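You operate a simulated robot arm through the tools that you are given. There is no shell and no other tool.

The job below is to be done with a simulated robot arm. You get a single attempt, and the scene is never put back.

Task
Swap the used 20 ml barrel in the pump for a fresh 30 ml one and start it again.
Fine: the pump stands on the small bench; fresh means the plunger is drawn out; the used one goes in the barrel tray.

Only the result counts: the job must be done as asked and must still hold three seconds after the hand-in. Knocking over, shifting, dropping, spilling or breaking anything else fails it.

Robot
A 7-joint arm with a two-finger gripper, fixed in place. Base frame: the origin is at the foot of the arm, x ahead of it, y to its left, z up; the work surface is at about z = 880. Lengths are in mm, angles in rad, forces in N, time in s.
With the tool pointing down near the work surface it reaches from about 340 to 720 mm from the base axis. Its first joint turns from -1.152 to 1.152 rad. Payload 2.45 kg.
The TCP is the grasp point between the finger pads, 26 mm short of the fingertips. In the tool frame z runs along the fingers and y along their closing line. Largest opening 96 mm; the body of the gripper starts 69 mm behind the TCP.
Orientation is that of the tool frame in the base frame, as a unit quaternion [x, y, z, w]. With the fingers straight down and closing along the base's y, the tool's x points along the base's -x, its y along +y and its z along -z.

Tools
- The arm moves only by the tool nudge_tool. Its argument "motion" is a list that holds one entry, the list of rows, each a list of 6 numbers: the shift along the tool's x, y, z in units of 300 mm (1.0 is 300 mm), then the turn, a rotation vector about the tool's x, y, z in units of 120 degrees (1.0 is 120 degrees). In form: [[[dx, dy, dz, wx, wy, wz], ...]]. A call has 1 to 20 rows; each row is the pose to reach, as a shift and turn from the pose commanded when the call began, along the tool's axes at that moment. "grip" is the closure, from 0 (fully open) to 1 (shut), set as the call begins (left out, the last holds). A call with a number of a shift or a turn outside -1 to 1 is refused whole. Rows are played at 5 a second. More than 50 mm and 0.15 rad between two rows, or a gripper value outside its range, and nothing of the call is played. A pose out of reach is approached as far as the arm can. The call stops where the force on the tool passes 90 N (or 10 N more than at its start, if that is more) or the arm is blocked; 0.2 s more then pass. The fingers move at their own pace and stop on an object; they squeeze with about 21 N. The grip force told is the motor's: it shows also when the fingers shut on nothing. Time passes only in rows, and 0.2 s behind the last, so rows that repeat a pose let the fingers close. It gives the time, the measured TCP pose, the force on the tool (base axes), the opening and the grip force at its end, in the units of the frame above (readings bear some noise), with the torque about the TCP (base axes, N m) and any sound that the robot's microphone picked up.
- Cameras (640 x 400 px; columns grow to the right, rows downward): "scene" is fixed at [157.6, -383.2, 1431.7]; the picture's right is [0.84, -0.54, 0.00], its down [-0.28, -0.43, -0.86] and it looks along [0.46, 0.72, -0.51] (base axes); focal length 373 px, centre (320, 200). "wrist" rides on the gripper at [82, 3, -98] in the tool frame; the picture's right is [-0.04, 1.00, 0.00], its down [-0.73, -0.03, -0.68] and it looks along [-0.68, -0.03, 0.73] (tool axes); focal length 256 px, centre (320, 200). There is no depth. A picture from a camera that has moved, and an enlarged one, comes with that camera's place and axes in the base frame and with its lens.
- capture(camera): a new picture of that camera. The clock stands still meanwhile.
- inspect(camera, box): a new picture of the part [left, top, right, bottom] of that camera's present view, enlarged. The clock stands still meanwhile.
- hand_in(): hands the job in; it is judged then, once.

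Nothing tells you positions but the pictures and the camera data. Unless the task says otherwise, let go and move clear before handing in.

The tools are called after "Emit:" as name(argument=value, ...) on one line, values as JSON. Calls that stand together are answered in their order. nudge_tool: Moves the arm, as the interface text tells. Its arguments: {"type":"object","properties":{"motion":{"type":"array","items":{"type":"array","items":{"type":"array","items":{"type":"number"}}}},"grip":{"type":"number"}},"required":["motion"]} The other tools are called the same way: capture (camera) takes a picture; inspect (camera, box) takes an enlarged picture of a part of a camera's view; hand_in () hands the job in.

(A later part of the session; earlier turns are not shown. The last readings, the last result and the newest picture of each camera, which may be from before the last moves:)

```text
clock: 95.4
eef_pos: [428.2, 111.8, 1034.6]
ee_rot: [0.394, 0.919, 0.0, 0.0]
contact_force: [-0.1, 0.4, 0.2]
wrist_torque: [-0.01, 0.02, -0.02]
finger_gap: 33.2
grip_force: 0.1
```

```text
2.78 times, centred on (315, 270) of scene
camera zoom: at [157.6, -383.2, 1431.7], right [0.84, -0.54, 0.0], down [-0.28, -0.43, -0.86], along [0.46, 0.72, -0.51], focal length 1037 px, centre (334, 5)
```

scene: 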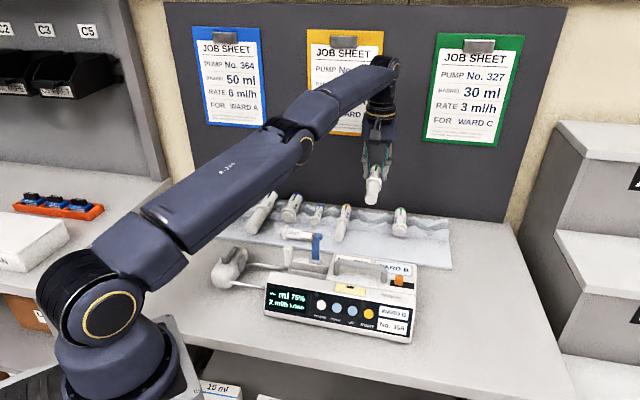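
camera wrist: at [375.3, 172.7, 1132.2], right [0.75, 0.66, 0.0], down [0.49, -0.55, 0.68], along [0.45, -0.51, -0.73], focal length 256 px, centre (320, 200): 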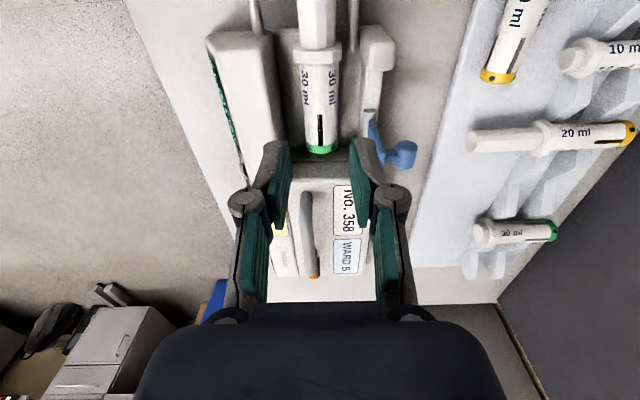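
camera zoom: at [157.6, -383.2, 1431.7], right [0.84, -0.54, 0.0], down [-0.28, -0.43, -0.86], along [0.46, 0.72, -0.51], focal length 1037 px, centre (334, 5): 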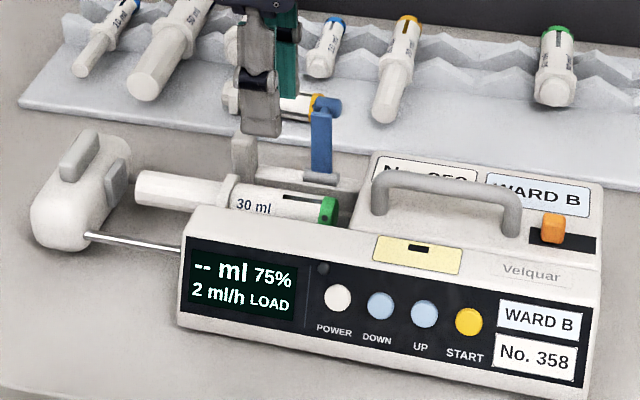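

The fresh barrel sits well in the cradle. Next I'll close the clamp by going behind the knob with closed fingers and pushing it forward until it drops onto the barrel.

Emit:
nudge_tool(motion=[[[-0.02, 0.07, -0.03, 0, 0, 0], [-0.04, 0.14, -0.03, 0, 0, 0], [-0.06, 0.22, -0.03, 0, 0, 0], [-0.084, 0.296, -0.03, 0, 0, 0], [-0.084, 0.296, -0.03, 0, 0, 0]]], grip=1)

Emit:
capture(camera="wrist")

Emit:
inspect(camera="scene", box=[250, 180, 370, 270])

```text
clock: 96.6
eef_pos: [508.9, 154.3, 1044.3]
ee_rot: [0.395, 0.919, -0.001, -0.001]
contact_force: [-0.1, 0.3, 0.7]
wrist_torque: [-0.01, -0.03, -0.01]
finger_gap: 0.0
grip_force: 21.4
```

```text
taken
camera wrist: at [455.1, 216.3, 1142.8], right [0.75, 0.66, 0.0], down [0.49, -0.55, 0.68], along [0.45, -0.51, -0.74], focal length 256 px, centre (320, 200)
```

wrist: 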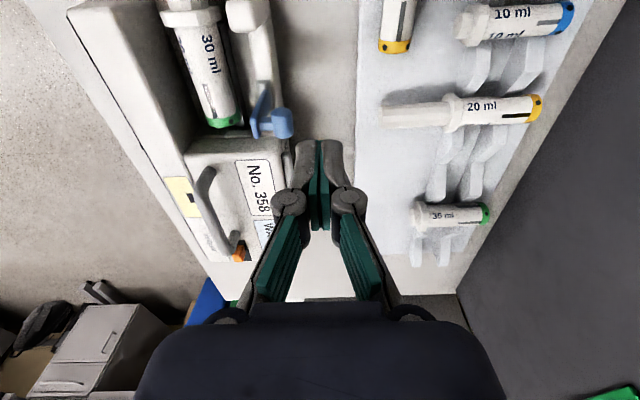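

```text
4.44 times, centred on (310, 225) of scene
camera zoom: at [157.6, -383.2, 1431.7], right [0.84, -0.54, 0.0], down [-0.28, -0.43, -0.86], along [0.46, 0.72, -0.51], focal length 1656 px, centre (364, 89)
```

zoom: 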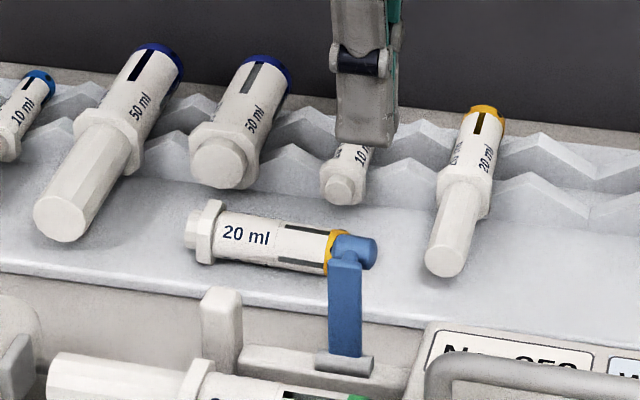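

Emit:
nudge_tool(motion=[[[0, 0, 0.08, 0, 0, 0], [0, 0, 0.161, 0, 0, 0], [0, -0.02, 0.161, 0, 0, 0], [0, -0.045, 0.161, 0, 0, 0], [0, -0.07, 0.161, 0, 0, 0]]])

Emit:
inspect(camera="scene", box=[230, 200, 440, 360])

Emit:
capture(camera="wrist")

```text
clock: 97.8
eef_pos: [493.7, 140.2, 995.8]
ee_rot: [0.394, 0.919, 0.0, -0.001]
contact_force: [-0.7, 1.0, 0.5]
wrist_torque: [0.05, -0.04, -0.01]
finger_gap: 0.0
grip_force: 21.0
```

```text
2.50 times, centred on (335, 280) of scene
camera zoom: at [157.6, -383.2, 1431.7], right [0.84, -0.54, 0.0], down [-0.28, -0.43, -0.86], along [0.46, 0.72, -0.51], focal length 932 px, centre (282, 0)
```

zoom: 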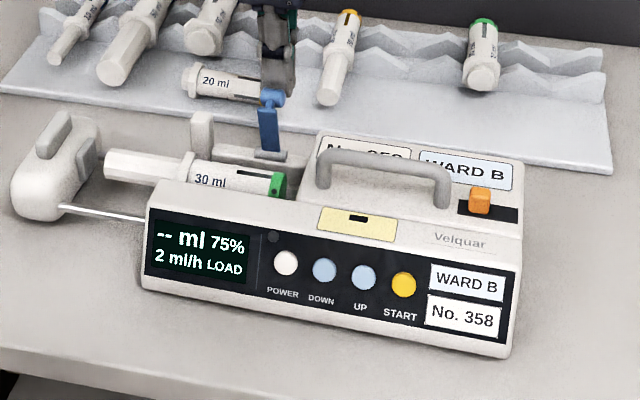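

```text
taken
camera wrist: at [440.2, 201.8, 1093.3], right [0.75, 0.66, 0.0], down [0.49, -0.55, 0.68], along [0.45, -0.51, -0.74], focal length 256 px, centre (320, 200)
```

wrist: 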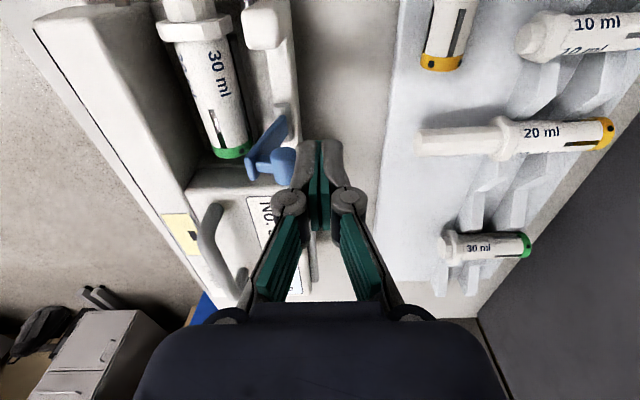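

The clamp is moving forward easily, so I'll keep pushing.

Emit:
nudge_tool(motion=[[[0, -0.025, 0, 0, 0, 0], [0, -0.05, 0, 0, 0, 0], [0, -0.075, 0, 0, 0, 0], [0, -0.1, 0, 0, 0, 0]]])

Emit:
inspect(camera="scene", box=[230, 200, 440, 360])

Emit:
capture(camera="wrist")

```text
clock: 98.8
eef_pos: [473.3, 118.8, 994.9]
ee_rot: [0.394, 0.919, 0.0, -0.001]
contact_force: [-0.3, 0.5, -0.6]
wrist_torque: [0.01, -0.01, 0.0]
finger_gap: 0.0
grip_force: 21.3
```

```text
2.50 times, centred on (335, 280) of scene
camera zoom: at [157.6, -383.2, 1431.7], right [0.84, -0.54, 0.0], down [-0.28, -0.43, -0.86], along [0.46, 0.72, -0.51], focal length 932 px, centre (282, 0)
```

zoom: 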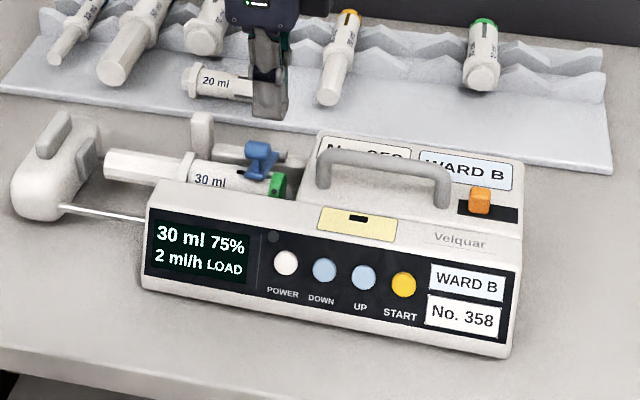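

```text
taken
camera wrist: at [419.0, 180.3, 1092.7], right [0.75, 0.66, 0.0], down [0.49, -0.55, 0.68], along [0.45, -0.51, -0.73], focal length 256 px, centre (320, 200)
```

wrist: 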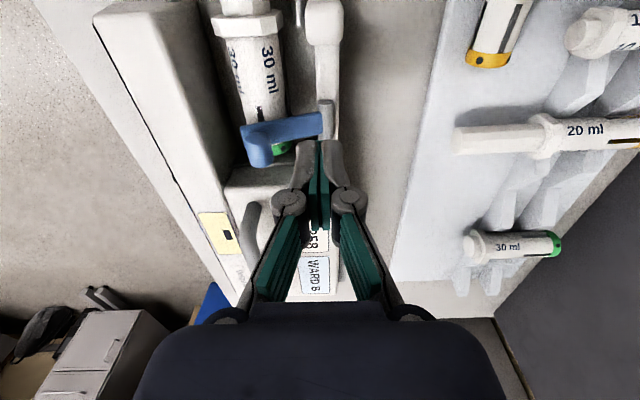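

The clamp is down on the barrel and the pump reads "30 ml". Next I'll go over the drive's grip bar to bring the drive up to the plunger.

Emit:
nudge_tool(motion=[[[0, 0, -0.07, 0, 0, 0], [0.0, 0, -0.15, 0, 0, 0], [0.05, -0.01, -0.15, 0, 0, -0.06], [0.1, -0.02, -0.15, 0, 0, -0.12], [0.15, -0.03, -0.15, 0, 0, -0.18], [0.2, -0.04, -0.15, 0, 0, -0.24], [0.25, -0.055, -0.15, 0, 0, -0.3], [0.3, -0.065, -0.15, 0, 0, -0.36], [0.35, -0.076, -0.15, 0, 0, -0.42], [0.4, -0.087, -0.15, 0, 0, -0.48], [0.45, -0.098, -0.15, 0, 0, -0.54], [0.5, -0.11, -0.15, 0, 0, -0.6], [0.55, -0.12, -0.15, 0, 0, -0.66], [0.582, -0.127, -0.15, 0, 0, -0.71], [0.582, -0.127, -0.15, 0, 0, -0.75]]], grip=0.7)

Emit:
capture(camera="wrist")

Emit:
inspect(camera="wrist", box=[180, 20, 400, 180])

Emit:
inspect(camera="scene", box=[200, 210, 350, 310])

```text
clock: 102.0
eef_pos: [324.2, 218.7, 1040.2]
ee_rot: [-0.373, 0.928, 0.0, -0.001]
contact_force: [-0.4, 0.8, -0.9]
wrist_torque: [-0.01, 0.02, 0.03]
finger_gap: 28.7
grip_force: 0.1
```

```text
taken
camera wrist: at [264.1, 165.1, 1137.4], right [-0.66, 0.75, 0.0], down [0.55, 0.49, 0.68], along [0.51, 0.45, -0.73], focal length 256 px, centre (320, 200)
```

wrist: 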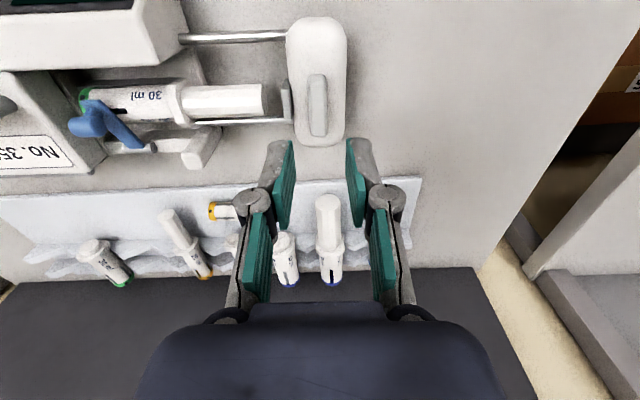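

```text
2.50 times, centred on (290, 100) of wrist
camera zoom: at [264.1, 165.1, 1137.4], right [-0.66, 0.75, 0.0], down [0.55, 0.49, 0.68], along [0.51, 0.45, -0.73], focal length 640 px, centre (395, 450)
```

zoom: 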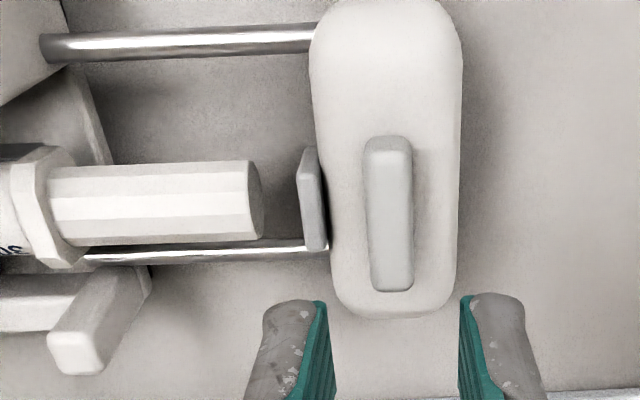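

```text
4.00 times, centred on (275, 260) of scene
camera zoom: at [157.6, -383.2, 1431.7], right [0.84, -0.54, 0.0], down [-0.28, -0.43, -0.86], along [0.46, 0.72, -0.51], focal length 1490 px, centre (500, -40)
```

zoom: 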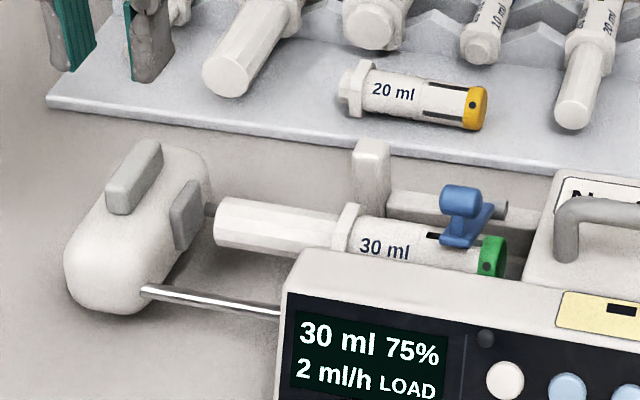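

I'll descend on the grip bar as before.

Emit:
nudge_tool(motion=[[[0, -0.007, 0.0, 0, 0, 0], [0, -0.007, 0.08, 0, 0, 0], [0, -0.007, 0.15, 0, 0, 0], [0, -0.007, 0.2, 0, 0, 0], [0, -0.007, 0.228, 0, 0, 0]]], grip=0.72)

Emit:
nudge_tool(motion=[[[0, 0, 0, 0, 0, 0], [0, 0, 0, 0, 0, 0], [0, 0, 0, 0, 0, 0]]], grip=1)

Emit:
inspect(camera="scene", box=[200, 210, 350, 310])

```text
clock: 103.2
eef_pos: [326.0, 218.5, 970.8]
ee_rot: [-0.37, 0.929, 0.002, 0.0]
contact_force: [-0.2, 0.5, 0.0]
wrist_torque: [0.0, 0.05, 0.04]
finger_gap: 27.0
grip_force: 0.1
```

```text
clock: 104.0
eef_pos: [325.9, 217.1, 971.0]
ee_rot: [-0.372, 0.928, 0.0, 0.0]
contact_force: [0.9, 0.4, -0.3]
wrist_torque: [0.24, -0.21, -0.05]
finger_gap: 13.4
grip_force: 20.7
```

```text
4.00 times, centred on (275, 260) of scene
camera zoom: at [157.6, -383.2, 1431.7], right [0.84, -0.54, 0.0], down [-0.28, -0.43, -0.86], along [0.46, 0.72, -0.51], focal length 1490 px, centre (500, -40)
```

zoom: 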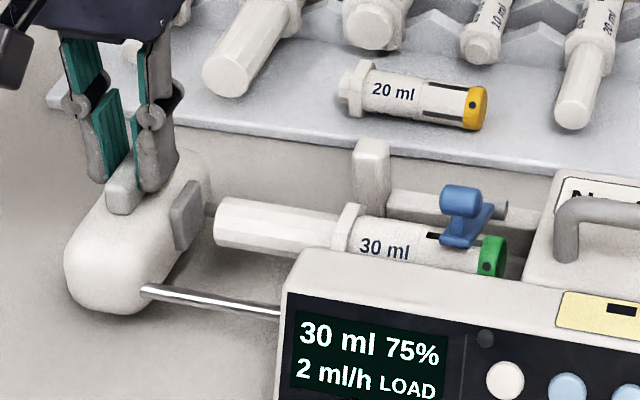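

I have the bar. I'll push the drive inward gently.

Emit:
nudge_tool(motion=[[[0, -0.01, 0, 0, 0, 0], [0, -0.02, 0, 0, 0, 0], [0, -0.03, 0, 0, 0, 0]]])

Emit:
inspect(camera="scene", box=[200, 210, 350, 310])

Emit:
inspect(camera="wrist", box=[120, 60, 340, 200])

```text
clock: 104.8
eef_pos: [331.4, 211.3, 970.6]
ee_rot: [-0.371, 0.929, 0.0, -0.001]
contact_force: [-1.8, -0.1, 14.7]
wrist_torque: [-0.19, 0.18, -0.07]
finger_gap: 13.8
grip_force: 21.3
```

```text
4.00 times, centred on (275, 260) of scene
camera zoom: at [157.4, -383.3, 1431.7], right [0.84, -0.54, 0.0], down [-0.28, -0.43, -0.86], along [0.47, 0.72, -0.51], focal length 1490 px, centre (500, -40)
```

zoom: 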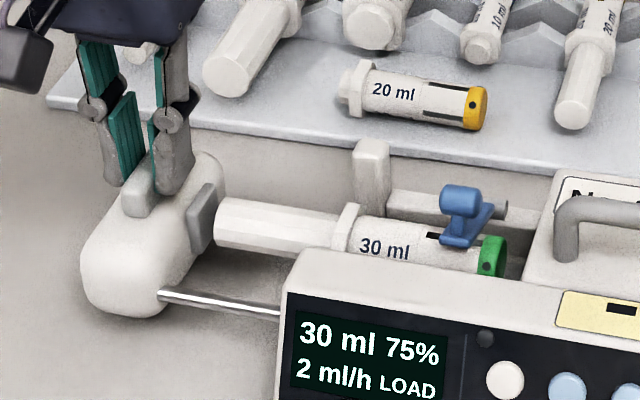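

```text
2.86 times, centred on (230, 130) of wrist
camera zoom: at [271.2, 157.9, 1068.9], right [-0.66, 0.75, 0.0], down [0.55, 0.48, 0.68], along [0.51, 0.45, -0.73], focal length 731 px, centre (577, 400)
```

zoom: 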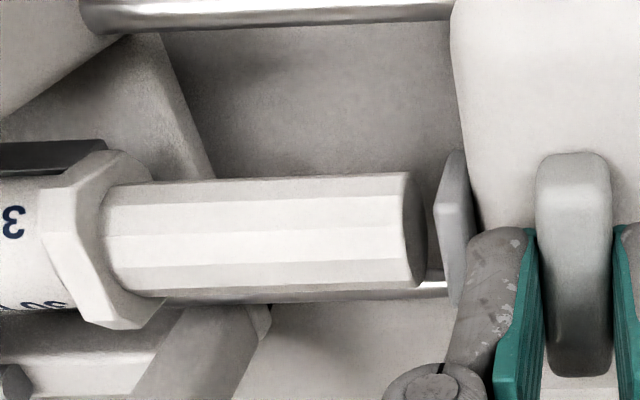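

About 3 mm of gap remains. I'll continue in small steps and watch the force and display.

Emit:
nudge_tool(motion=[[[0, -0.006, 0, 0, 0, 0], [0, -0.012, 0, 0, 0, 0]]])

Emit:
inspect(camera="scene", box=[200, 210, 350, 310])

Emit:
inspect(camera="wrist", box=[120, 60, 340, 200])

```text
clock: 105.4
eef_pos: [334.4, 209.0, 971.2]
ee_rot: [-0.371, 0.929, 0.001, 0.0]
contact_force: [-2.6, -1.5, 13.6]
wrist_torque: [0.08, -0.05, -0.07]
finger_gap: 13.7
grip_force: 20.4
```

```text
4.00 times, centred on (275, 260) of scene
camera zoom: at [157.3, -383.4, 1431.7], right [0.84, -0.54, 0.0], down [-0.28, -0.43, -0.86], along [0.47, 0.72, -0.51], focal length 1490 px, centre (500, -40)
```

zoom: 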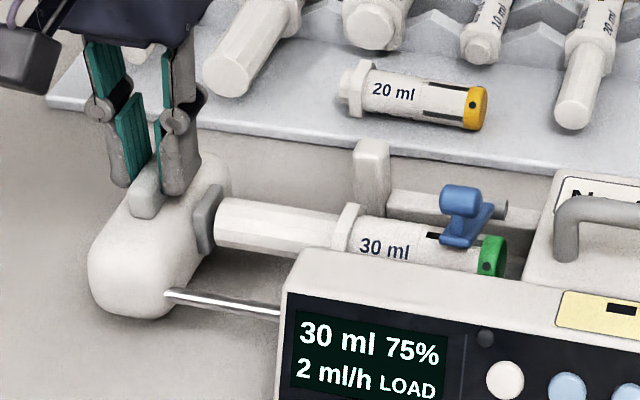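

```text
2.86 times, centred on (230, 130) of wrist
camera zoom: at [273.8, 155.3, 1068.9], right [-0.66, 0.75, 0.0], down [0.55, 0.48, 0.68], along [0.51, 0.45, -0.73], focal length 731 px, centre (577, 400)
```

zoom: 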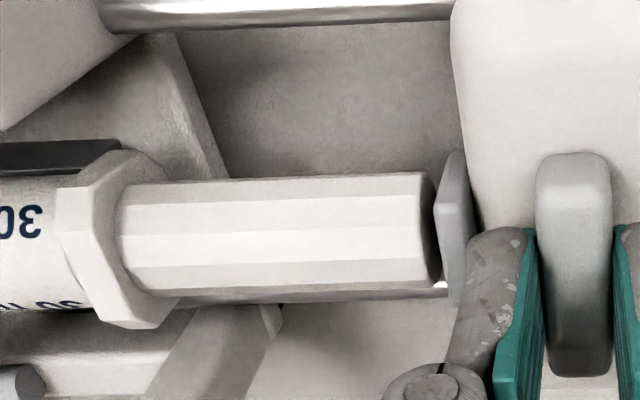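

Emit:
nudge_tool(motion=[[[0, -0.004, 0, 0, 0, 0], [0, -0.008, 0, 0, 0, 0]]])

Emit:
inspect(camera="scene", box=[200, 210, 350, 310])

Emit:
inspect(camera="wrist", box=[120, 60, 340, 200])

```text
clock: 106.0
eef_pos: [336.5, 207.1, 971.1]
ee_rot: [-0.372, 0.928, 0.001, -0.001]
contact_force: [-1.2, -0.7, 9.3]
wrist_torque: [0.22, -0.22, -0.1]
finger_gap: 13.7
grip_force: 21.0
```

```text
4.00 times, centred on (275, 260) of scene
camera zoom: at [157.5, -383.3, 1431.7], right [0.84, -0.54, 0.0], down [-0.28, -0.43, -0.86], along [0.46, 0.72, -0.51], focal length 1490 px, centre (500, -40)
```

zoom: 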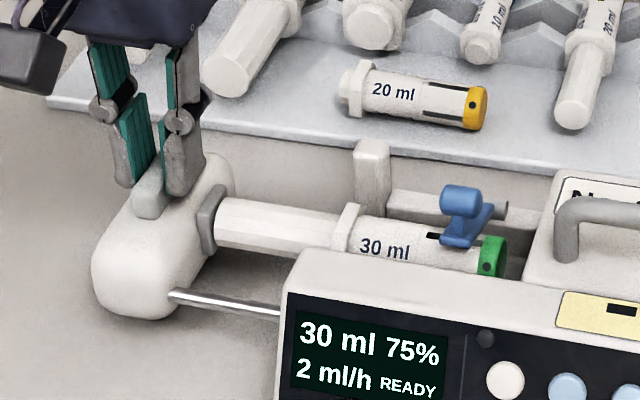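

```text
2.86 times, centred on (230, 130) of wrist
camera zoom: at [275.3, 153.7, 1069.0], right [-0.66, 0.75, 0.0], down [0.55, 0.48, 0.68], along [0.51, 0.45, -0.73], focal length 731 px, centre (577, 400)
```

zoom: 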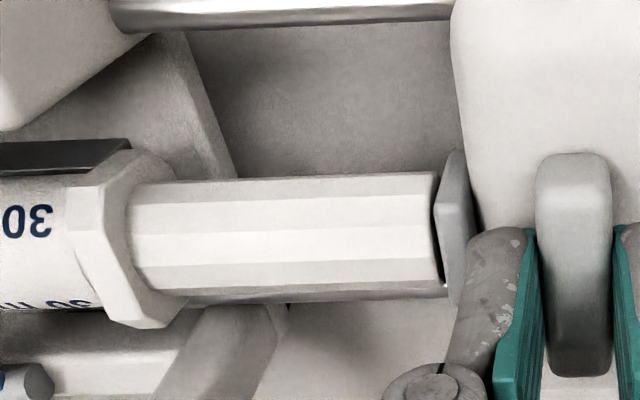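

The display now reads "READY". I'll release the bar gently, rise, and check that it stays READY.

Emit:
nudge_tool(motion=[[[0, -0.002, 0, 0, 0, 0], [0, -0.002, 0, 0, 0, 0]]])

Emit:
nudge_tool(motion=[[[0, 0, 0, 0, 0, 0], [0, 0, 0, 0, 0, 0], [0, 0, -0.05, 0, 0, 0], [0, 0, -0.15, 0, 0, 0], [0, 0, -0.28, 0, 0, 0]]], grip=0.72)

Emit:
inspect(camera="scene", box=[220, 220, 430, 350])

Emit:
capture(camera="wrist")

```text
clock: 106.6
eef_pos: [335.4, 205.9, 970.3]
ee_rot: [-0.372, 0.928, 0.001, 0.0]
contact_force: [-0.2, -0.1, 0.0]
wrist_torque: [0.36, -0.37, 0.04]
finger_gap: 13.6
grip_force: 20.7
```

```text
clock: 107.8
eef_pos: [336.1, 206.0, 1056.8]
ee_rot: [-0.371, 0.929, 0.001, -0.001]
contact_force: [-0.6, -0.3, 0.2]
wrist_torque: [-0.02, 0.02, 0.02]
finger_gap: 26.9
grip_force: 0.0
```

```text
3.05 times, centred on (325, 285) of scene
camera zoom: at [157.6, -383.2, 1431.7], right [0.84, -0.54, 0.0], down [-0.28, -0.43, -0.86], along [0.46, 0.72, -0.51], focal length 1136 px, centre (305, -59)
```

zoom: 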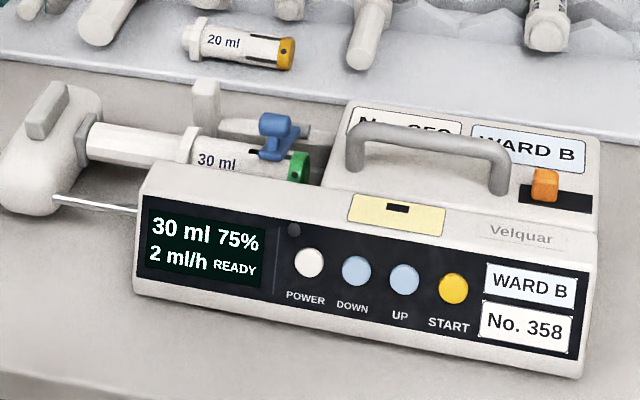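

```text
taken
camera wrist: at [276.2, 152.8, 1155.3], right [-0.66, 0.75, 0.0], down [0.55, 0.48, 0.68], along [0.51, 0.45, -0.73], focal length 256 px, centre (320, 200)
```

wrist: 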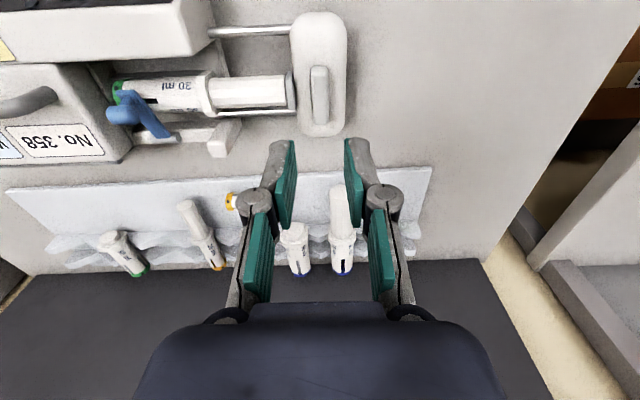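

It stays READY after I let go. Next I'll return the orange catch to its engaged position, so I'll go above it.

Emit:
nudge_tool(motion=[[[0.003, -0.075, 0, 0, 0, 0.05], [0.006, -0.15, 0, 0, 0, 0.1], [0.009, -0.23, 0, 0, 0, 0.155], [0.012, -0.31, 0, 0, 0, 0.21], [0.015, -0.39, 0, 0, 0, 0.265], [0.018, -0.47, 0, 0, 0, 0.32], [0.022, -0.545, 0, 0, 0, 0.375]]])

Emit:
nudge_tool(motion=[[[-0.053, -0.058, 0, 0, 0, 0.05], [-0.107, -0.115, 0, 0, 0, 0.1], [-0.16, -0.173, 0, 0, 0, 0.155], [-0.213, -0.231, 0, 0, 0, 0.21], [-0.267, -0.289, 0.02, 0, 0, 0.265], [-0.32, -0.346, 0.04, 0, 0, 0.32], [-0.373, -0.404, 0.056, 0, 0, 0.375]]])

Emit:
capture(camera="wrist")

Emit:
inspect(camera="wrist", box=[220, 20, 420, 200])

```text
clock: 109.4
eef_pos: [444.3, 81.2, 1055.1]
ee_rot: [0.014, 1.0, 0.0, -0.001]
contact_force: [-0.3, 0.1, -0.7]
wrist_torque: [-0.01, 0.0, 0.02]
finger_gap: 26.9
grip_force: 0.0
```

```text
clock: 111.0
eef_pos: [554.4, -40.3, 1038.4]
ee_rot: [0.395, 0.919, 0.0, -0.001]
contact_force: [0.3, 0.0, 0.9]
wrist_torque: [0.01, 0.01, 0.0]
finger_gap: 27.1
grip_force: 0.1
```

```text
taken
camera wrist: at [500.4, 20.3, 1136.5], right [0.75, 0.66, 0.0], down [0.48, -0.55, 0.68], along [0.45, -0.51, -0.73], focal length 256 px, centre (320, 200)
```

wrist: 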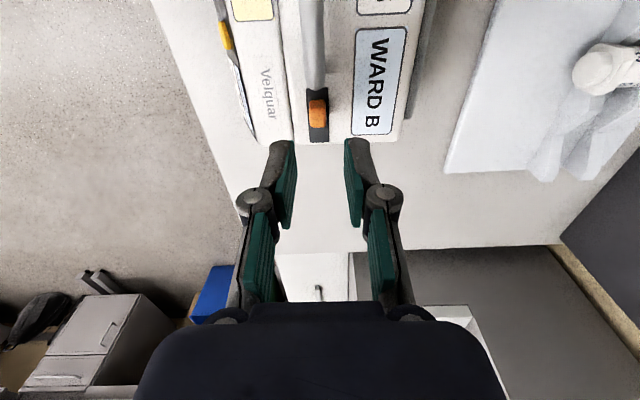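

```text
2.22 times, centred on (320, 110) of wrist
camera zoom: at [500.4, 20.3, 1136.5], right [0.75, 0.66, 0.0], down [0.48, -0.55, 0.68], along [0.45, -0.51, -0.73], focal length 569 px, centre (320, 400)
```

zoom: 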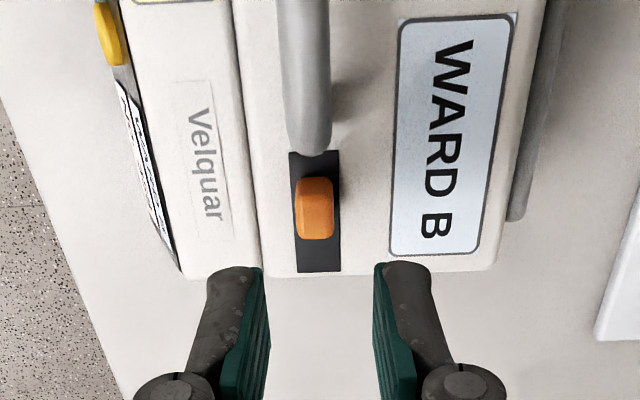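

I'll descend to straddle the orange knob, biased outward to clear the handle leg, and pinch it.

Emit:
nudge_tool(motion=[[[-0.014, -0.008, 0.05, 0, 0, 0], [-0.014, -0.008, 0.12, 0, 0, 0], [-0.014, -0.008, 0.17, 0, 0, 0], [-0.014, -0.008, 0.193, 0, 0, 0]]])

Emit:
inspect(camera="wrist", box=[240, 60, 400, 200])

Emit:
inspect(camera="scene", box=[340, 220, 440, 300])

```text
clock: 112.0
eef_pos: [554.8, -45.0, 979.7]
ee_rot: [0.394, 0.919, 0.001, -0.002]
contact_force: [0.1, -0.6, -0.1]
wrist_torque: [-0.01, -0.01, 0.0]
finger_gap: 26.9
grip_force: 0.1
```

```text
2.86 times, centred on (320, 130) of wrist
camera zoom: at [501.2, 16.3, 1078.8], right [0.75, 0.66, 0.0], down [0.49, -0.55, 0.68], along [0.45, -0.51, -0.73], focal length 731 px, centre (320, 400)
```

zoom: 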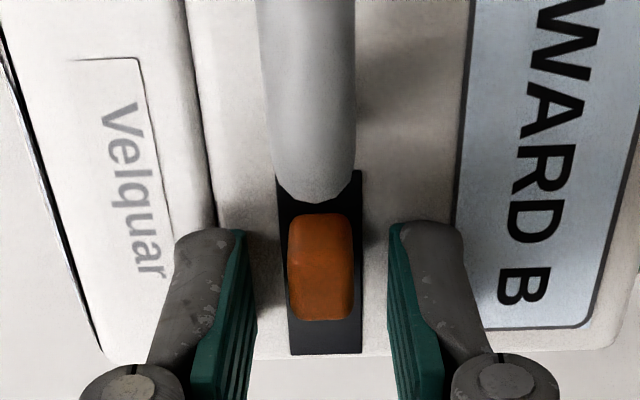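

```text
5.00 times, centred on (390, 260) of scene
camera zoom: at [157.6, -383.2, 1431.7], right [0.84, -0.54, 0.0], down [-0.28, -0.43, -0.86], along [0.46, 0.72, -0.51], focal length 1863 px, centre (-30, -100)
```

zoom: 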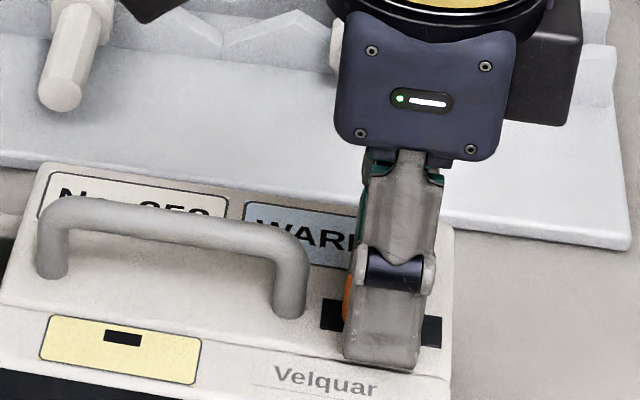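

Both fingers straddle the orange knob. I'll close on it and then slide it outward.

Emit:
nudge_tool(motion=[[[0, 0, 0, 0, 0, 0], [0, 0, 0, 0, 0, 0], [0, 0, 0, 0, 0, 0]]], grip=1)

Emit:
nudge_tool(motion=[[[-0.012, 0, 0, 0, 0, 0], [-0.024, 0, 0, 0, 0, 0], [-0.036, 0, 0, 0, 0, 0]]])

Emit:
inspect(camera="scene", box=[220, 220, 430, 350])

Emit:
inspect(camera="wrist", box=[240, 60, 400, 200])

```text
clock: 112.8
eef_pos: [554.0, -45.1, 980.6]
ee_rot: [0.394, 0.919, 0.0, -0.001]
contact_force: [1.3, 1.6, 0.1]
wrist_torque: [0.0, -0.11, 0.01]
finger_gap: 11.0
grip_force: 20.9
```

```text
clock: 113.6
eef_pos: [561.9, -54.2, 980.2]
ee_rot: [0.394, 0.919, 0.0, 0.0]
contact_force: [1.0, 0.3, 6.3]
wrist_torque: [0.22, 0.21, -0.01]
finger_gap: 11.1
grip_force: 21.2
```

```text
3.05 times, centred on (325, 285) of scene
camera zoom: at [157.5, -383.2, 1431.7], right [0.84, -0.54, 0.0], down [-0.28, -0.43, -0.86], along [0.46, 0.72, -0.51], focal length 1136 px, centre (305, -59)
```

zoom: 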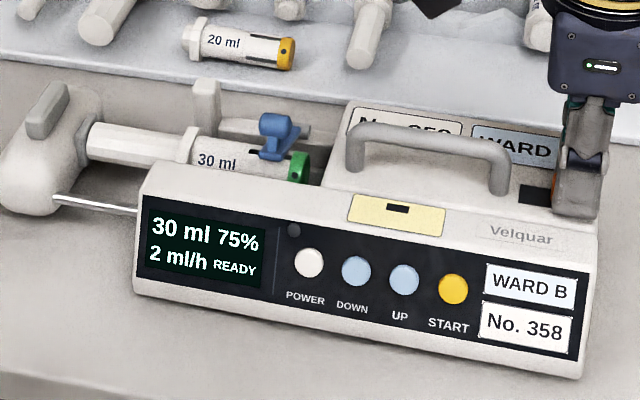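

```text
2.86 times, centred on (320, 130) of wrist
camera zoom: at [508.7, 8.4, 1078.6], right [0.75, 0.66, 0.0], down [0.48, -0.55, 0.68], along [0.45, -0.51, -0.73], focal length 731 px, centre (320, 400)
```

zoom: 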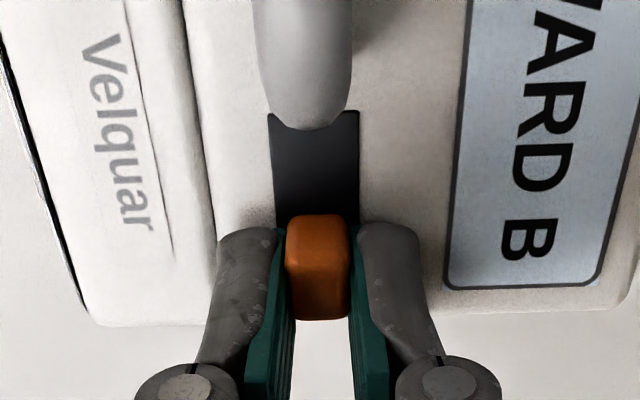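

The knob slides and the pump stays still. I'll continue to its end position.

Emit:
nudge_tool(motion=[[[-0.008, 0, 0, 0, 0, 0], [-0.016, 0, 0, 0, 0, 0], [-0.022, 0, 0, 0, 0, 0]]])

Emit:
inspect(camera="scene", box=[220, 220, 430, 350])

Emit:
inspect(camera="wrist", box=[240, 60, 400, 200])

```text
clock: 114.4
eef_pos: [566.2, -57.7, 980.5]
ee_rot: [0.394, 0.919, 0.0, 0.0]
contact_force: [-0.6, -0.4, 15.7]
wrist_torque: [-0.09, -0.12, -0.02]
finger_gap: 11.2
grip_force: 21.3
```

```text
3.05 times, centred on (325, 285) of scene
camera zoom: at [157.3, -383.2, 1431.7], right [0.84, -0.54, 0.0], down [-0.28, -0.43, -0.86], along [0.47, 0.72, -0.51], focal length 1136 px, centre (305, -59)
```

zoom: 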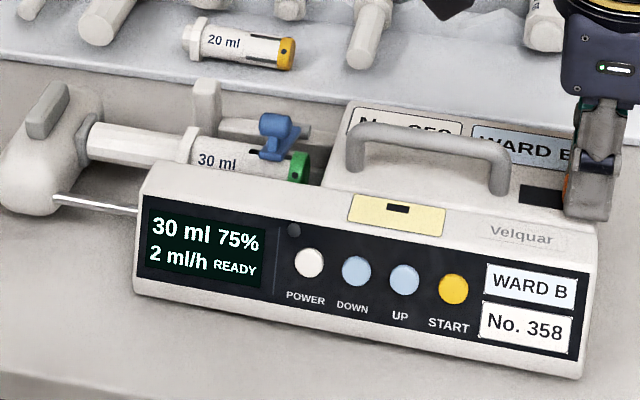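

```text
2.86 times, centred on (320, 130) of wrist
camera zoom: at [513.2, 3.6, 1078.5], right [0.75, 0.66, 0.0], down [0.48, -0.55, 0.68], along [0.45, -0.51, -0.73], focal length 731 px, centre (320, 400)
```

zoom: 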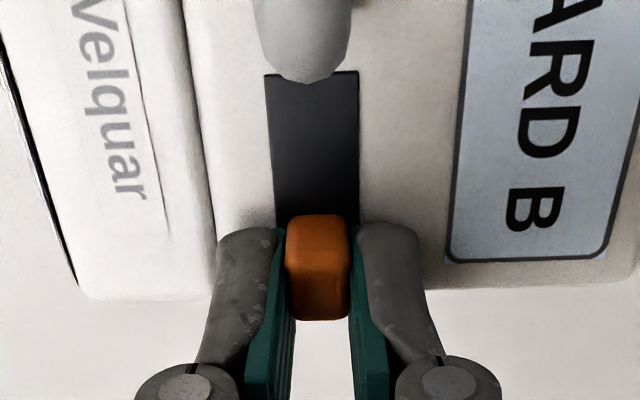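

Emit:
nudge_tool(motion=[[[-0.004, 0, 0, 0, 0, 0], [-0.007, 0, 0, 0, 0, 0]]])

Emit:
nudge_tool(motion=[[[0, 0, 0, 0, 0, 0], [0, 0, 0, 0, 0, 0], [0, 0, -0.06, 0, 0, 0], [0, 0, -0.16, 0, 0, 0], [0, 0, -0.28, 0, 0, 0]]], grip=0.7)

Emit:
inspect(camera="scene", box=[220, 220, 430, 350])

Emit:
inspect(camera="scene", box=[330, 245, 430, 305])

```text
clock: 115.0
eef_pos: [566.6, -58.6, 979.5]
ee_rot: [0.395, 0.919, 0.001, -0.001]
contact_force: [-2.9, 2.8, 15.8]
wrist_torque: [0.17, 0.14, -0.01]
finger_gap: 11.0
grip_force: 21.2
```

```text
clock: 116.2
eef_pos: [568.6, -59.0, 1064.8]
ee_rot: [0.395, 0.919, 0.0, -0.001]
contact_force: [0.1, 0.0, 0.5]
wrist_torque: [0.02, -0.01, 0.01]
finger_gap: 28.8
grip_force: 0.0
```

```text
3.05 times, centred on (325, 285) of scene
camera zoom: at [157.6, -383.2, 1431.7], right [0.84, -0.54, 0.0], down [-0.28, -0.43, -0.86], along [0.46, 0.72, -0.51], focal length 1136 px, centre (305, -59)
```

zoom: 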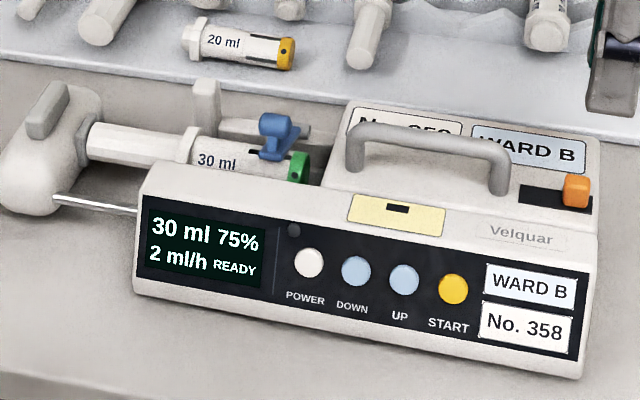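

```text
6.40 times, centred on (380, 275) of scene
camera zoom: at [157.6, -383.2, 1431.7], right [0.84, -0.54, 0.0], down [-0.28, -0.43, -0.86], along [0.46, 0.72, -0.51], focal length 2385 px, centre (-64, -280)
```

zoom: 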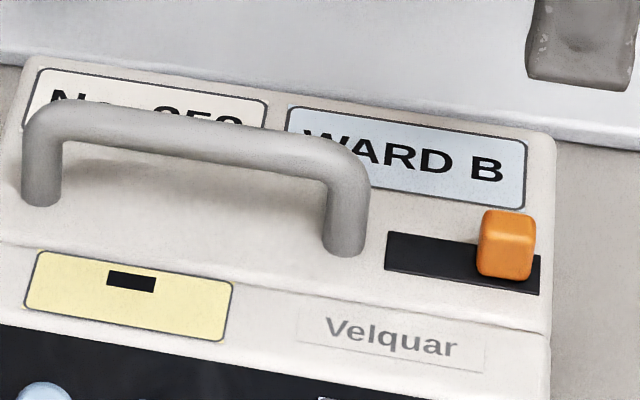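

The catch is engaged again and the pump still says READY. Next I'll pick the used barrel up from the apron to put it properly in the notch the fresh one came from.

Emit:
nudge_tool(motion=[[[0.11, 0.07, 0, 0, 0, 0], [0.22, 0.14, 0, 0, 0, 0], [0.33, 0.21, 0, 0, 0, 0], [0.44, 0.28, 0, 0, 0, 0], [0.55, 0.35, 0, 0, 0, 0], [0.66, 0.42, 0, 0, 0, 0], [0.77, 0.49, 0, 0, 0, 0], [0.869, 0.558, 0, 0, 0, 0], [0.869, 0.558, 0.1, 0, 0, 0]]], grip=0.6)

Emit:
capture(camera="wrist")

Emit:
inspect(camera="wrist", box=[220, 20, 420, 200])

```text
clock: 118.2
eef_pos: [509.6, 244.0, 1034.3]
ee_rot: [0.394, 0.919, 0.0, 0.0]
contact_force: [0.1, -0.2, -0.2]
wrist_torque: [0.02, 0.0, -0.02]
finger_gap: 38.5
grip_force: 0.0
```

```text
taken
camera wrist: at [456.4, 306.8, 1132.7], right [0.75, 0.66, 0.0], down [0.49, -0.55, 0.68], along [0.45, -0.51, -0.73], focal length 256 px, centre (320, 200)
```

wrist: 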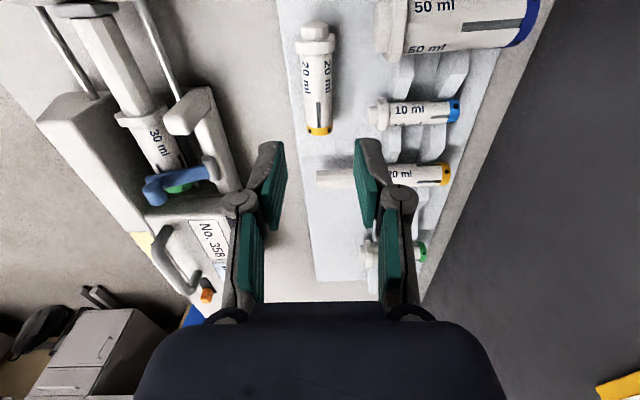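

```text
2.22 times, centred on (320, 110) of wrist
camera zoom: at [456.4, 306.8, 1132.7], right [0.75, 0.66, 0.0], down [0.49, -0.55, 0.68], along [0.45, -0.51, -0.73], focal length 569 px, centre (320, 400)
```

zoom: 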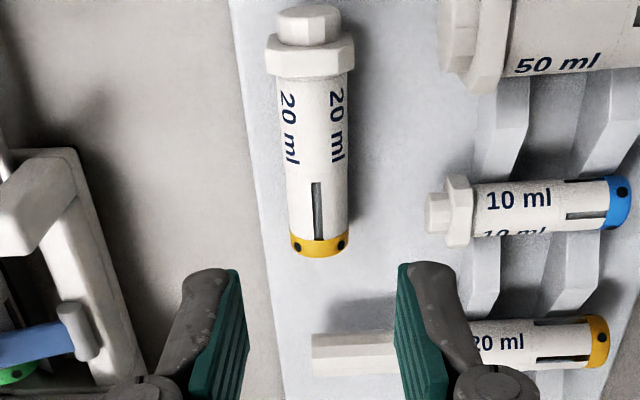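

Emit:
nudge_tool(motion=[[[-0.0107, -0.0088, 0.06, 0, 0, 0], [-0.0107, -0.0088, 0.15, 0, 0, 0], [-0.0107, -0.0088, 0.24, 0, 0, 0], [-0.0107, -0.0088, 0.31, 0, 0, 0], [-0.0107, -0.0088, 0.345, 0, 0, 0]]])

Emit:
inspect(camera="wrist", box=[240, 60, 400, 180])

Emit:
inspect(camera="scene", box=[240, 190, 350, 270])

```text
clock: 119.4
eef_pos: [510.8, 241.0, 930.9]
ee_rot: [0.395, 0.919, 0.001, -0.001]
contact_force: [0.0, 0.8, -0.2]
wrist_torque: [0.0, -0.02, -0.02]
finger_gap: 38.2
grip_force: 0.1
```

```text
3.33 times, centred on (320, 120) of wrist
camera zoom: at [457.8, 303.1, 1028.0], right [0.75, 0.66, 0.0], down [0.49, -0.55, 0.68], along [0.45, -0.51, -0.74], focal length 853 px, centre (320, 467)
```

zoom: 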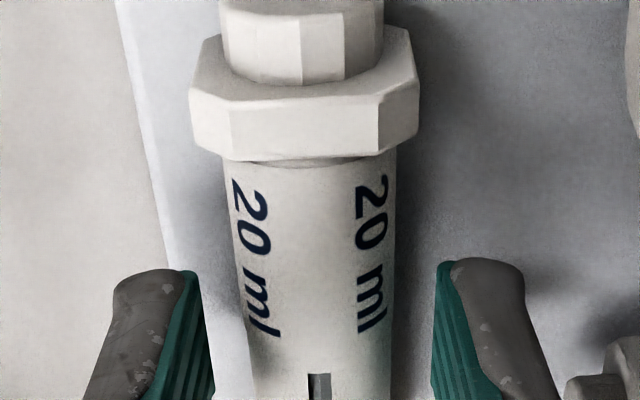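

```text
5.00 times, centred on (295, 230) of scene
camera zoom: at [157.6, -383.2, 1431.7], right [0.84, -0.54, 0.0], down [-0.28, -0.43, -0.86], along [0.46, 0.72, -0.51], focal length 1863 px, centre (445, 50)
```

zoom: 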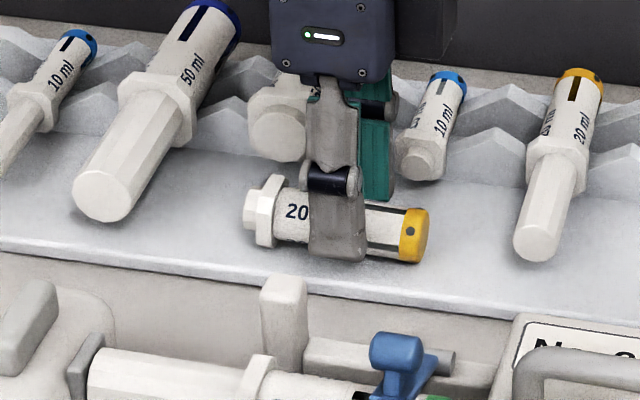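

Emit:
nudge_tool(motion=[[[0, -0.001, 0.012, 0, 0, 0], [0, -0.001, 0.023, 0, 0, 0]]])

Emit:
nudge_tool(motion=[[[0, 0, 0, 0, 0, 0], [0, 0, 0, 0, 0, 0], [0, 0, 0, 0, 0, 0]]], grip=1)

Emit:
inspect(camera="wrist", box=[240, 60, 400, 180])

```text
clock: 120.0
eef_pos: [510.5, 240.7, 924.3]
ee_rot: [0.394, 0.919, 0.001, -0.001]
contact_force: [-0.3, 0.4, 0.2]
wrist_torque: [0.02, -0.02, 0.02]
finger_gap: 38.3
grip_force: 0.0
```

```text
clock: 120.8
eef_pos: [510.8, 240.5, 924.2]
ee_rot: [0.394, 0.919, 0.0, -0.001]
contact_force: [0.2, 0.0, 0.3]
wrist_torque: [0.0, -0.01, 0.0]
finger_gap: 23.0
grip_force: 20.9
```

```text
3.33 times, centred on (320, 120) of wrist
camera zoom: at [457.2, 302.5, 1022.0], right [0.75, 0.66, 0.0], down [0.49, -0.55, 0.68], along [0.45, -0.51, -0.73], focal length 853 px, centre (320, 467)
```

zoom: 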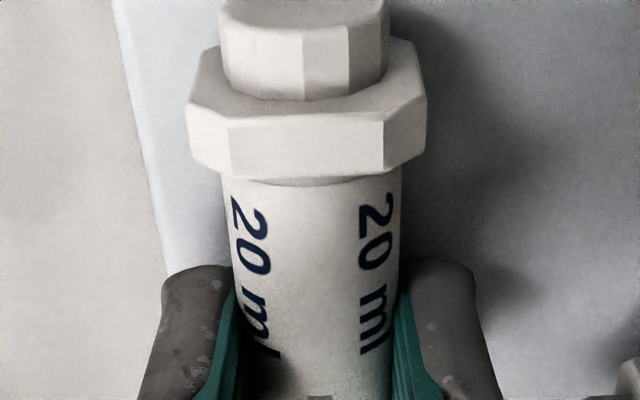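

The gap of 23.0 suggests I'm gripping just above the waist. I'll re-grip about 4 mm lower for security.

Emit:
nudge_tool(motion=[[[0, 0, 0, 0, 0, 0], [0, 0, 0, 0, 0, 0], [0, 0, 0.007, 0, 0, 0], [0, 0, 0.014, 0, 0, 0]]], grip=0.68)

Emit:
nudge_tool(motion=[[[0, 0, 0, 0, 0, 0], [0, 0, 0, 0, 0, 0], [0, 0, 0, 0, 0, 0]]], grip=1)

```text
clock: 121.8
eef_pos: [510.3, 241.6, 919.0]
ee_rot: [0.394, 0.919, 0.0, -0.001]
contact_force: [-1.0, 0.7, 0.2]
wrist_torque: [0.0, 0.0, -0.04]
finger_gap: 30.8
grip_force: 0.1
```

```text
clock: 122.6
eef_pos: [509.2, 241.1, 919.9]
ee_rot: [0.394, 0.919, 0.001, -0.001]
contact_force: [-0.8, 0.7, -0.2]
wrist_torque: [-0.02, -0.01, -0.03]
finger_gap: 22.9
grip_force: 21.1
```

The reading is the same, so that is just the diameter there and the grip is sound. I'll lift and carry it to the freed notch.

Emit:
nudge_tool(motion=[[[0, 0, -0.05, 0, 0, 0], [0, 0, -0.15, 0, 0, 0], [0, 0, -0.28, 0, 0, 0], [0, 0, -0.4, 0, 0, 0], [-0.04, 0.025, -0.4, 0, 0, -0.06], [-0.08, 0.05, -0.4, 0, 0, -0.12], [-0.12, 0.08, -0.4, 0, 0, -0.18], [-0.16, 0.105, -0.4, 0, 0, -0.24], [-0.2, 0.13, -0.4, 0, 0, -0.3], [-0.245, 0.16, -0.4, 0, 0, -0.36], [-0.285, 0.185, -0.4, 0, 0, -0.42], [-0.325, 0.21, -0.4, 0, 0, -0.48], [-0.365, 0.235, -0.4, 0, 0, -0.54], [-0.405, 0.26, -0.4, 0, 0, -0.6], [-0.445, 0.285, -0.4, 0, 0, -0.66], [-0.485, 0.31, -0.4, 0, 0, -0.72], [-0.516, 0.329, -0.4, 0, 0, -0.762]]])

Emit:
capture(camera="wrist")

Emit:
inspect(camera="wrist", box=[200, 0, 440, 200])

Emit:
inspect(camera="scene", box=[300, 150, 440, 260])

```text
clock: 126.2
eef_pos: [686.7, 195.8, 1039.3]
ee_rot: [-0.384, 0.923, 0.001, -0.001]
contact_force: [0.2, -0.4, -0.2]
wrist_torque: [0.01, -0.02, -0.01]
finger_gap: 22.9
grip_force: 21.0
```

```text
taken
camera wrist: at [627.6, 140.6, 1137.4], right [-0.68, 0.73, 0.0], down [0.54, 0.5, 0.68], along [0.5, 0.46, -0.73], focal length 256 px, centre (320, 200)
```

wrist: 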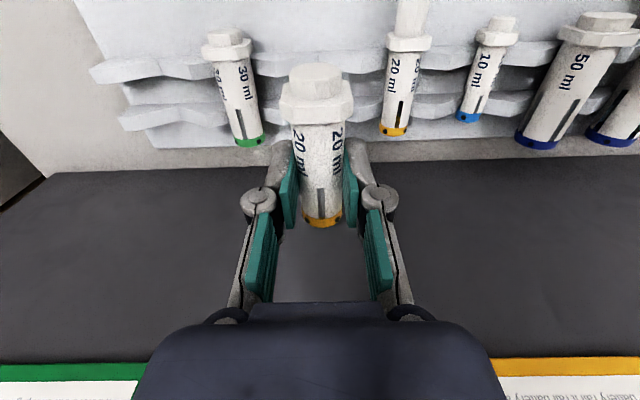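

```text
2.00 times, centred on (320, 100) of wrist
camera zoom: at [627.6, 140.6, 1137.4], right [-0.68, 0.73, 0.0], down [0.54, 0.5, 0.68], along [0.5, 0.46, -0.73], focal length 512 px, centre (320, 400)
```

zoom: 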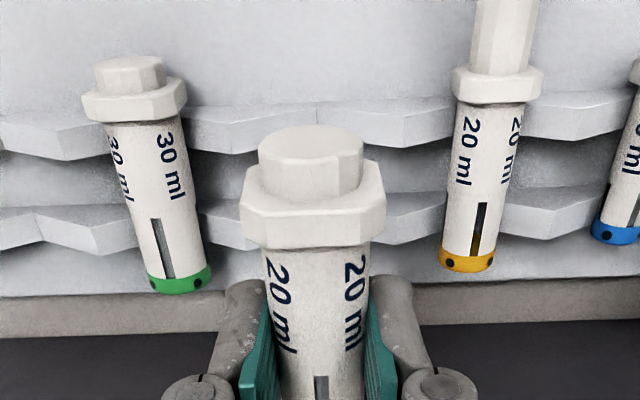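

```text
3.64 times, centred on (370, 205) of scene
camera zoom: at [157.6, -383.2, 1431.7], right [0.84, -0.54, 0.0], down [-0.28, -0.43, -0.86], along [0.46, 0.72, -0.51], focal length 1355 px, centre (138, 182)
```

zoom: 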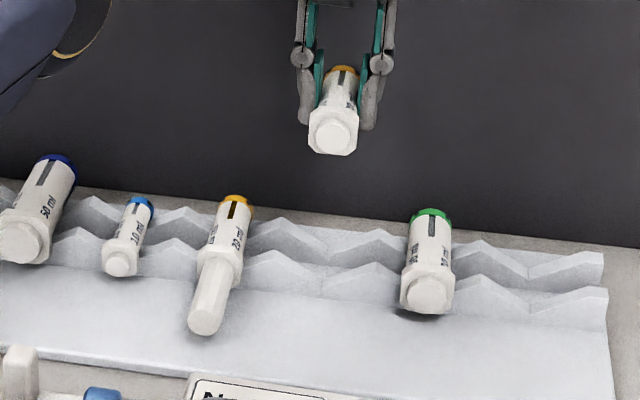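

The used barrel is over the empty notch. I'll lower it in.

Emit:
nudge_tool(motion=[[[0, 0, 0.08, 0, 0, 0], [0, 0, 0.16, 0, 0, 0], [0, 0, 0.23, 0, 0, 0], [0, 0, 0.28, 0, 0, 0], [0, 0, 0.305, 0, 0, 0]]])

Emit:
inspect(camera="wrist", box=[220, 30, 420, 180])

Emit:
inspect(camera="scene", box=[320, 170, 430, 250])

```text
clock: 127.4
eef_pos: [689.5, 196.4, 947.0]
ee_rot: [-0.384, 0.924, 0.001, 0.0]
contact_force: [0.6, -0.3, -0.5]
wrist_torque: [0.0, 0.02, -0.01]
finger_gap: 23.0
grip_force: 20.6
```

```text
2.67 times, centred on (320, 105) of wrist
camera zoom: at [629.3, 141.0, 1045.1], right [-0.68, 0.73, 0.0], down [0.54, 0.5, 0.68], along [0.5, 0.46, -0.73], focal length 683 px, centre (320, 453)
```

zoom: 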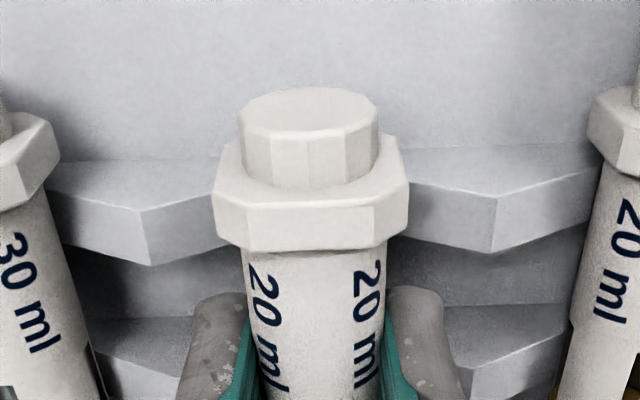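

```text
5.00 times, centred on (375, 210) of scene
camera zoom: at [157.6, -383.2, 1431.7], right [0.84, -0.54, 0.0], down [-0.28, -0.43, -0.86], along [0.46, 0.72, -0.51], focal length 1863 px, centre (45, 150)
```

zoom: 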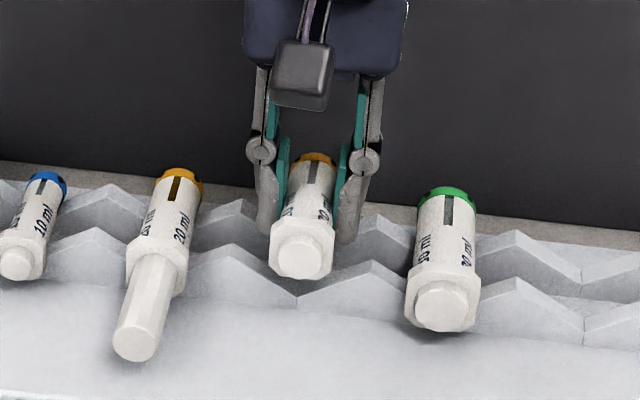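

Emit:
nudge_tool(motion=[[[0.006, 0.004, 0.0, 0, 0, 0], [0.006, 0.004, 0.01, 0, 0, 0], [0.006, 0.004, 0.018, 0, 0, 0]]])

Emit:
nudge_tool(motion=[[[0, 0, 0.006, 0, 0, 0], [0, 0, 0.01, 0, 0, 0]]])

Emit:
inspect(camera="scene", box=[320, 170, 430, 250])

```text
clock: 128.2
eef_pos: [685.6, 196.6, 942.0]
ee_rot: [-0.383, 0.924, 0.0, 0.0]
contact_force: [-0.7, 0.0, -0.8]
wrist_torque: [0.02, 0.0, -0.01]
finger_gap: 22.9
grip_force: 20.9
```

```text
clock: 128.8
eef_pos: [685.9, 196.3, 940.3]
ee_rot: [-0.384, 0.923, 0.001, 0.0]
contact_force: [0.4, -0.4, -0.6]
wrist_torque: [-0.01, -0.01, 0.01]
finger_gap: 23.0
grip_force: 20.7
```

```text
5.00 times, centred on (375, 210) of scene
camera zoom: at [157.6, -383.2, 1431.7], right [0.84, -0.54, 0.0], down [-0.28, -0.43, -0.86], along [0.46, 0.72, -0.51], focal length 1863 px, centre (45, 150)
```

zoom: 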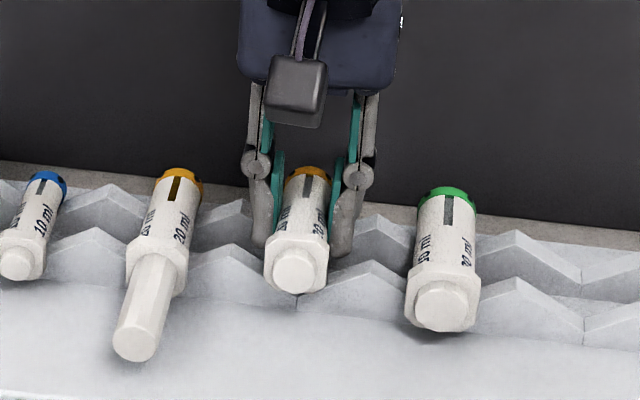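

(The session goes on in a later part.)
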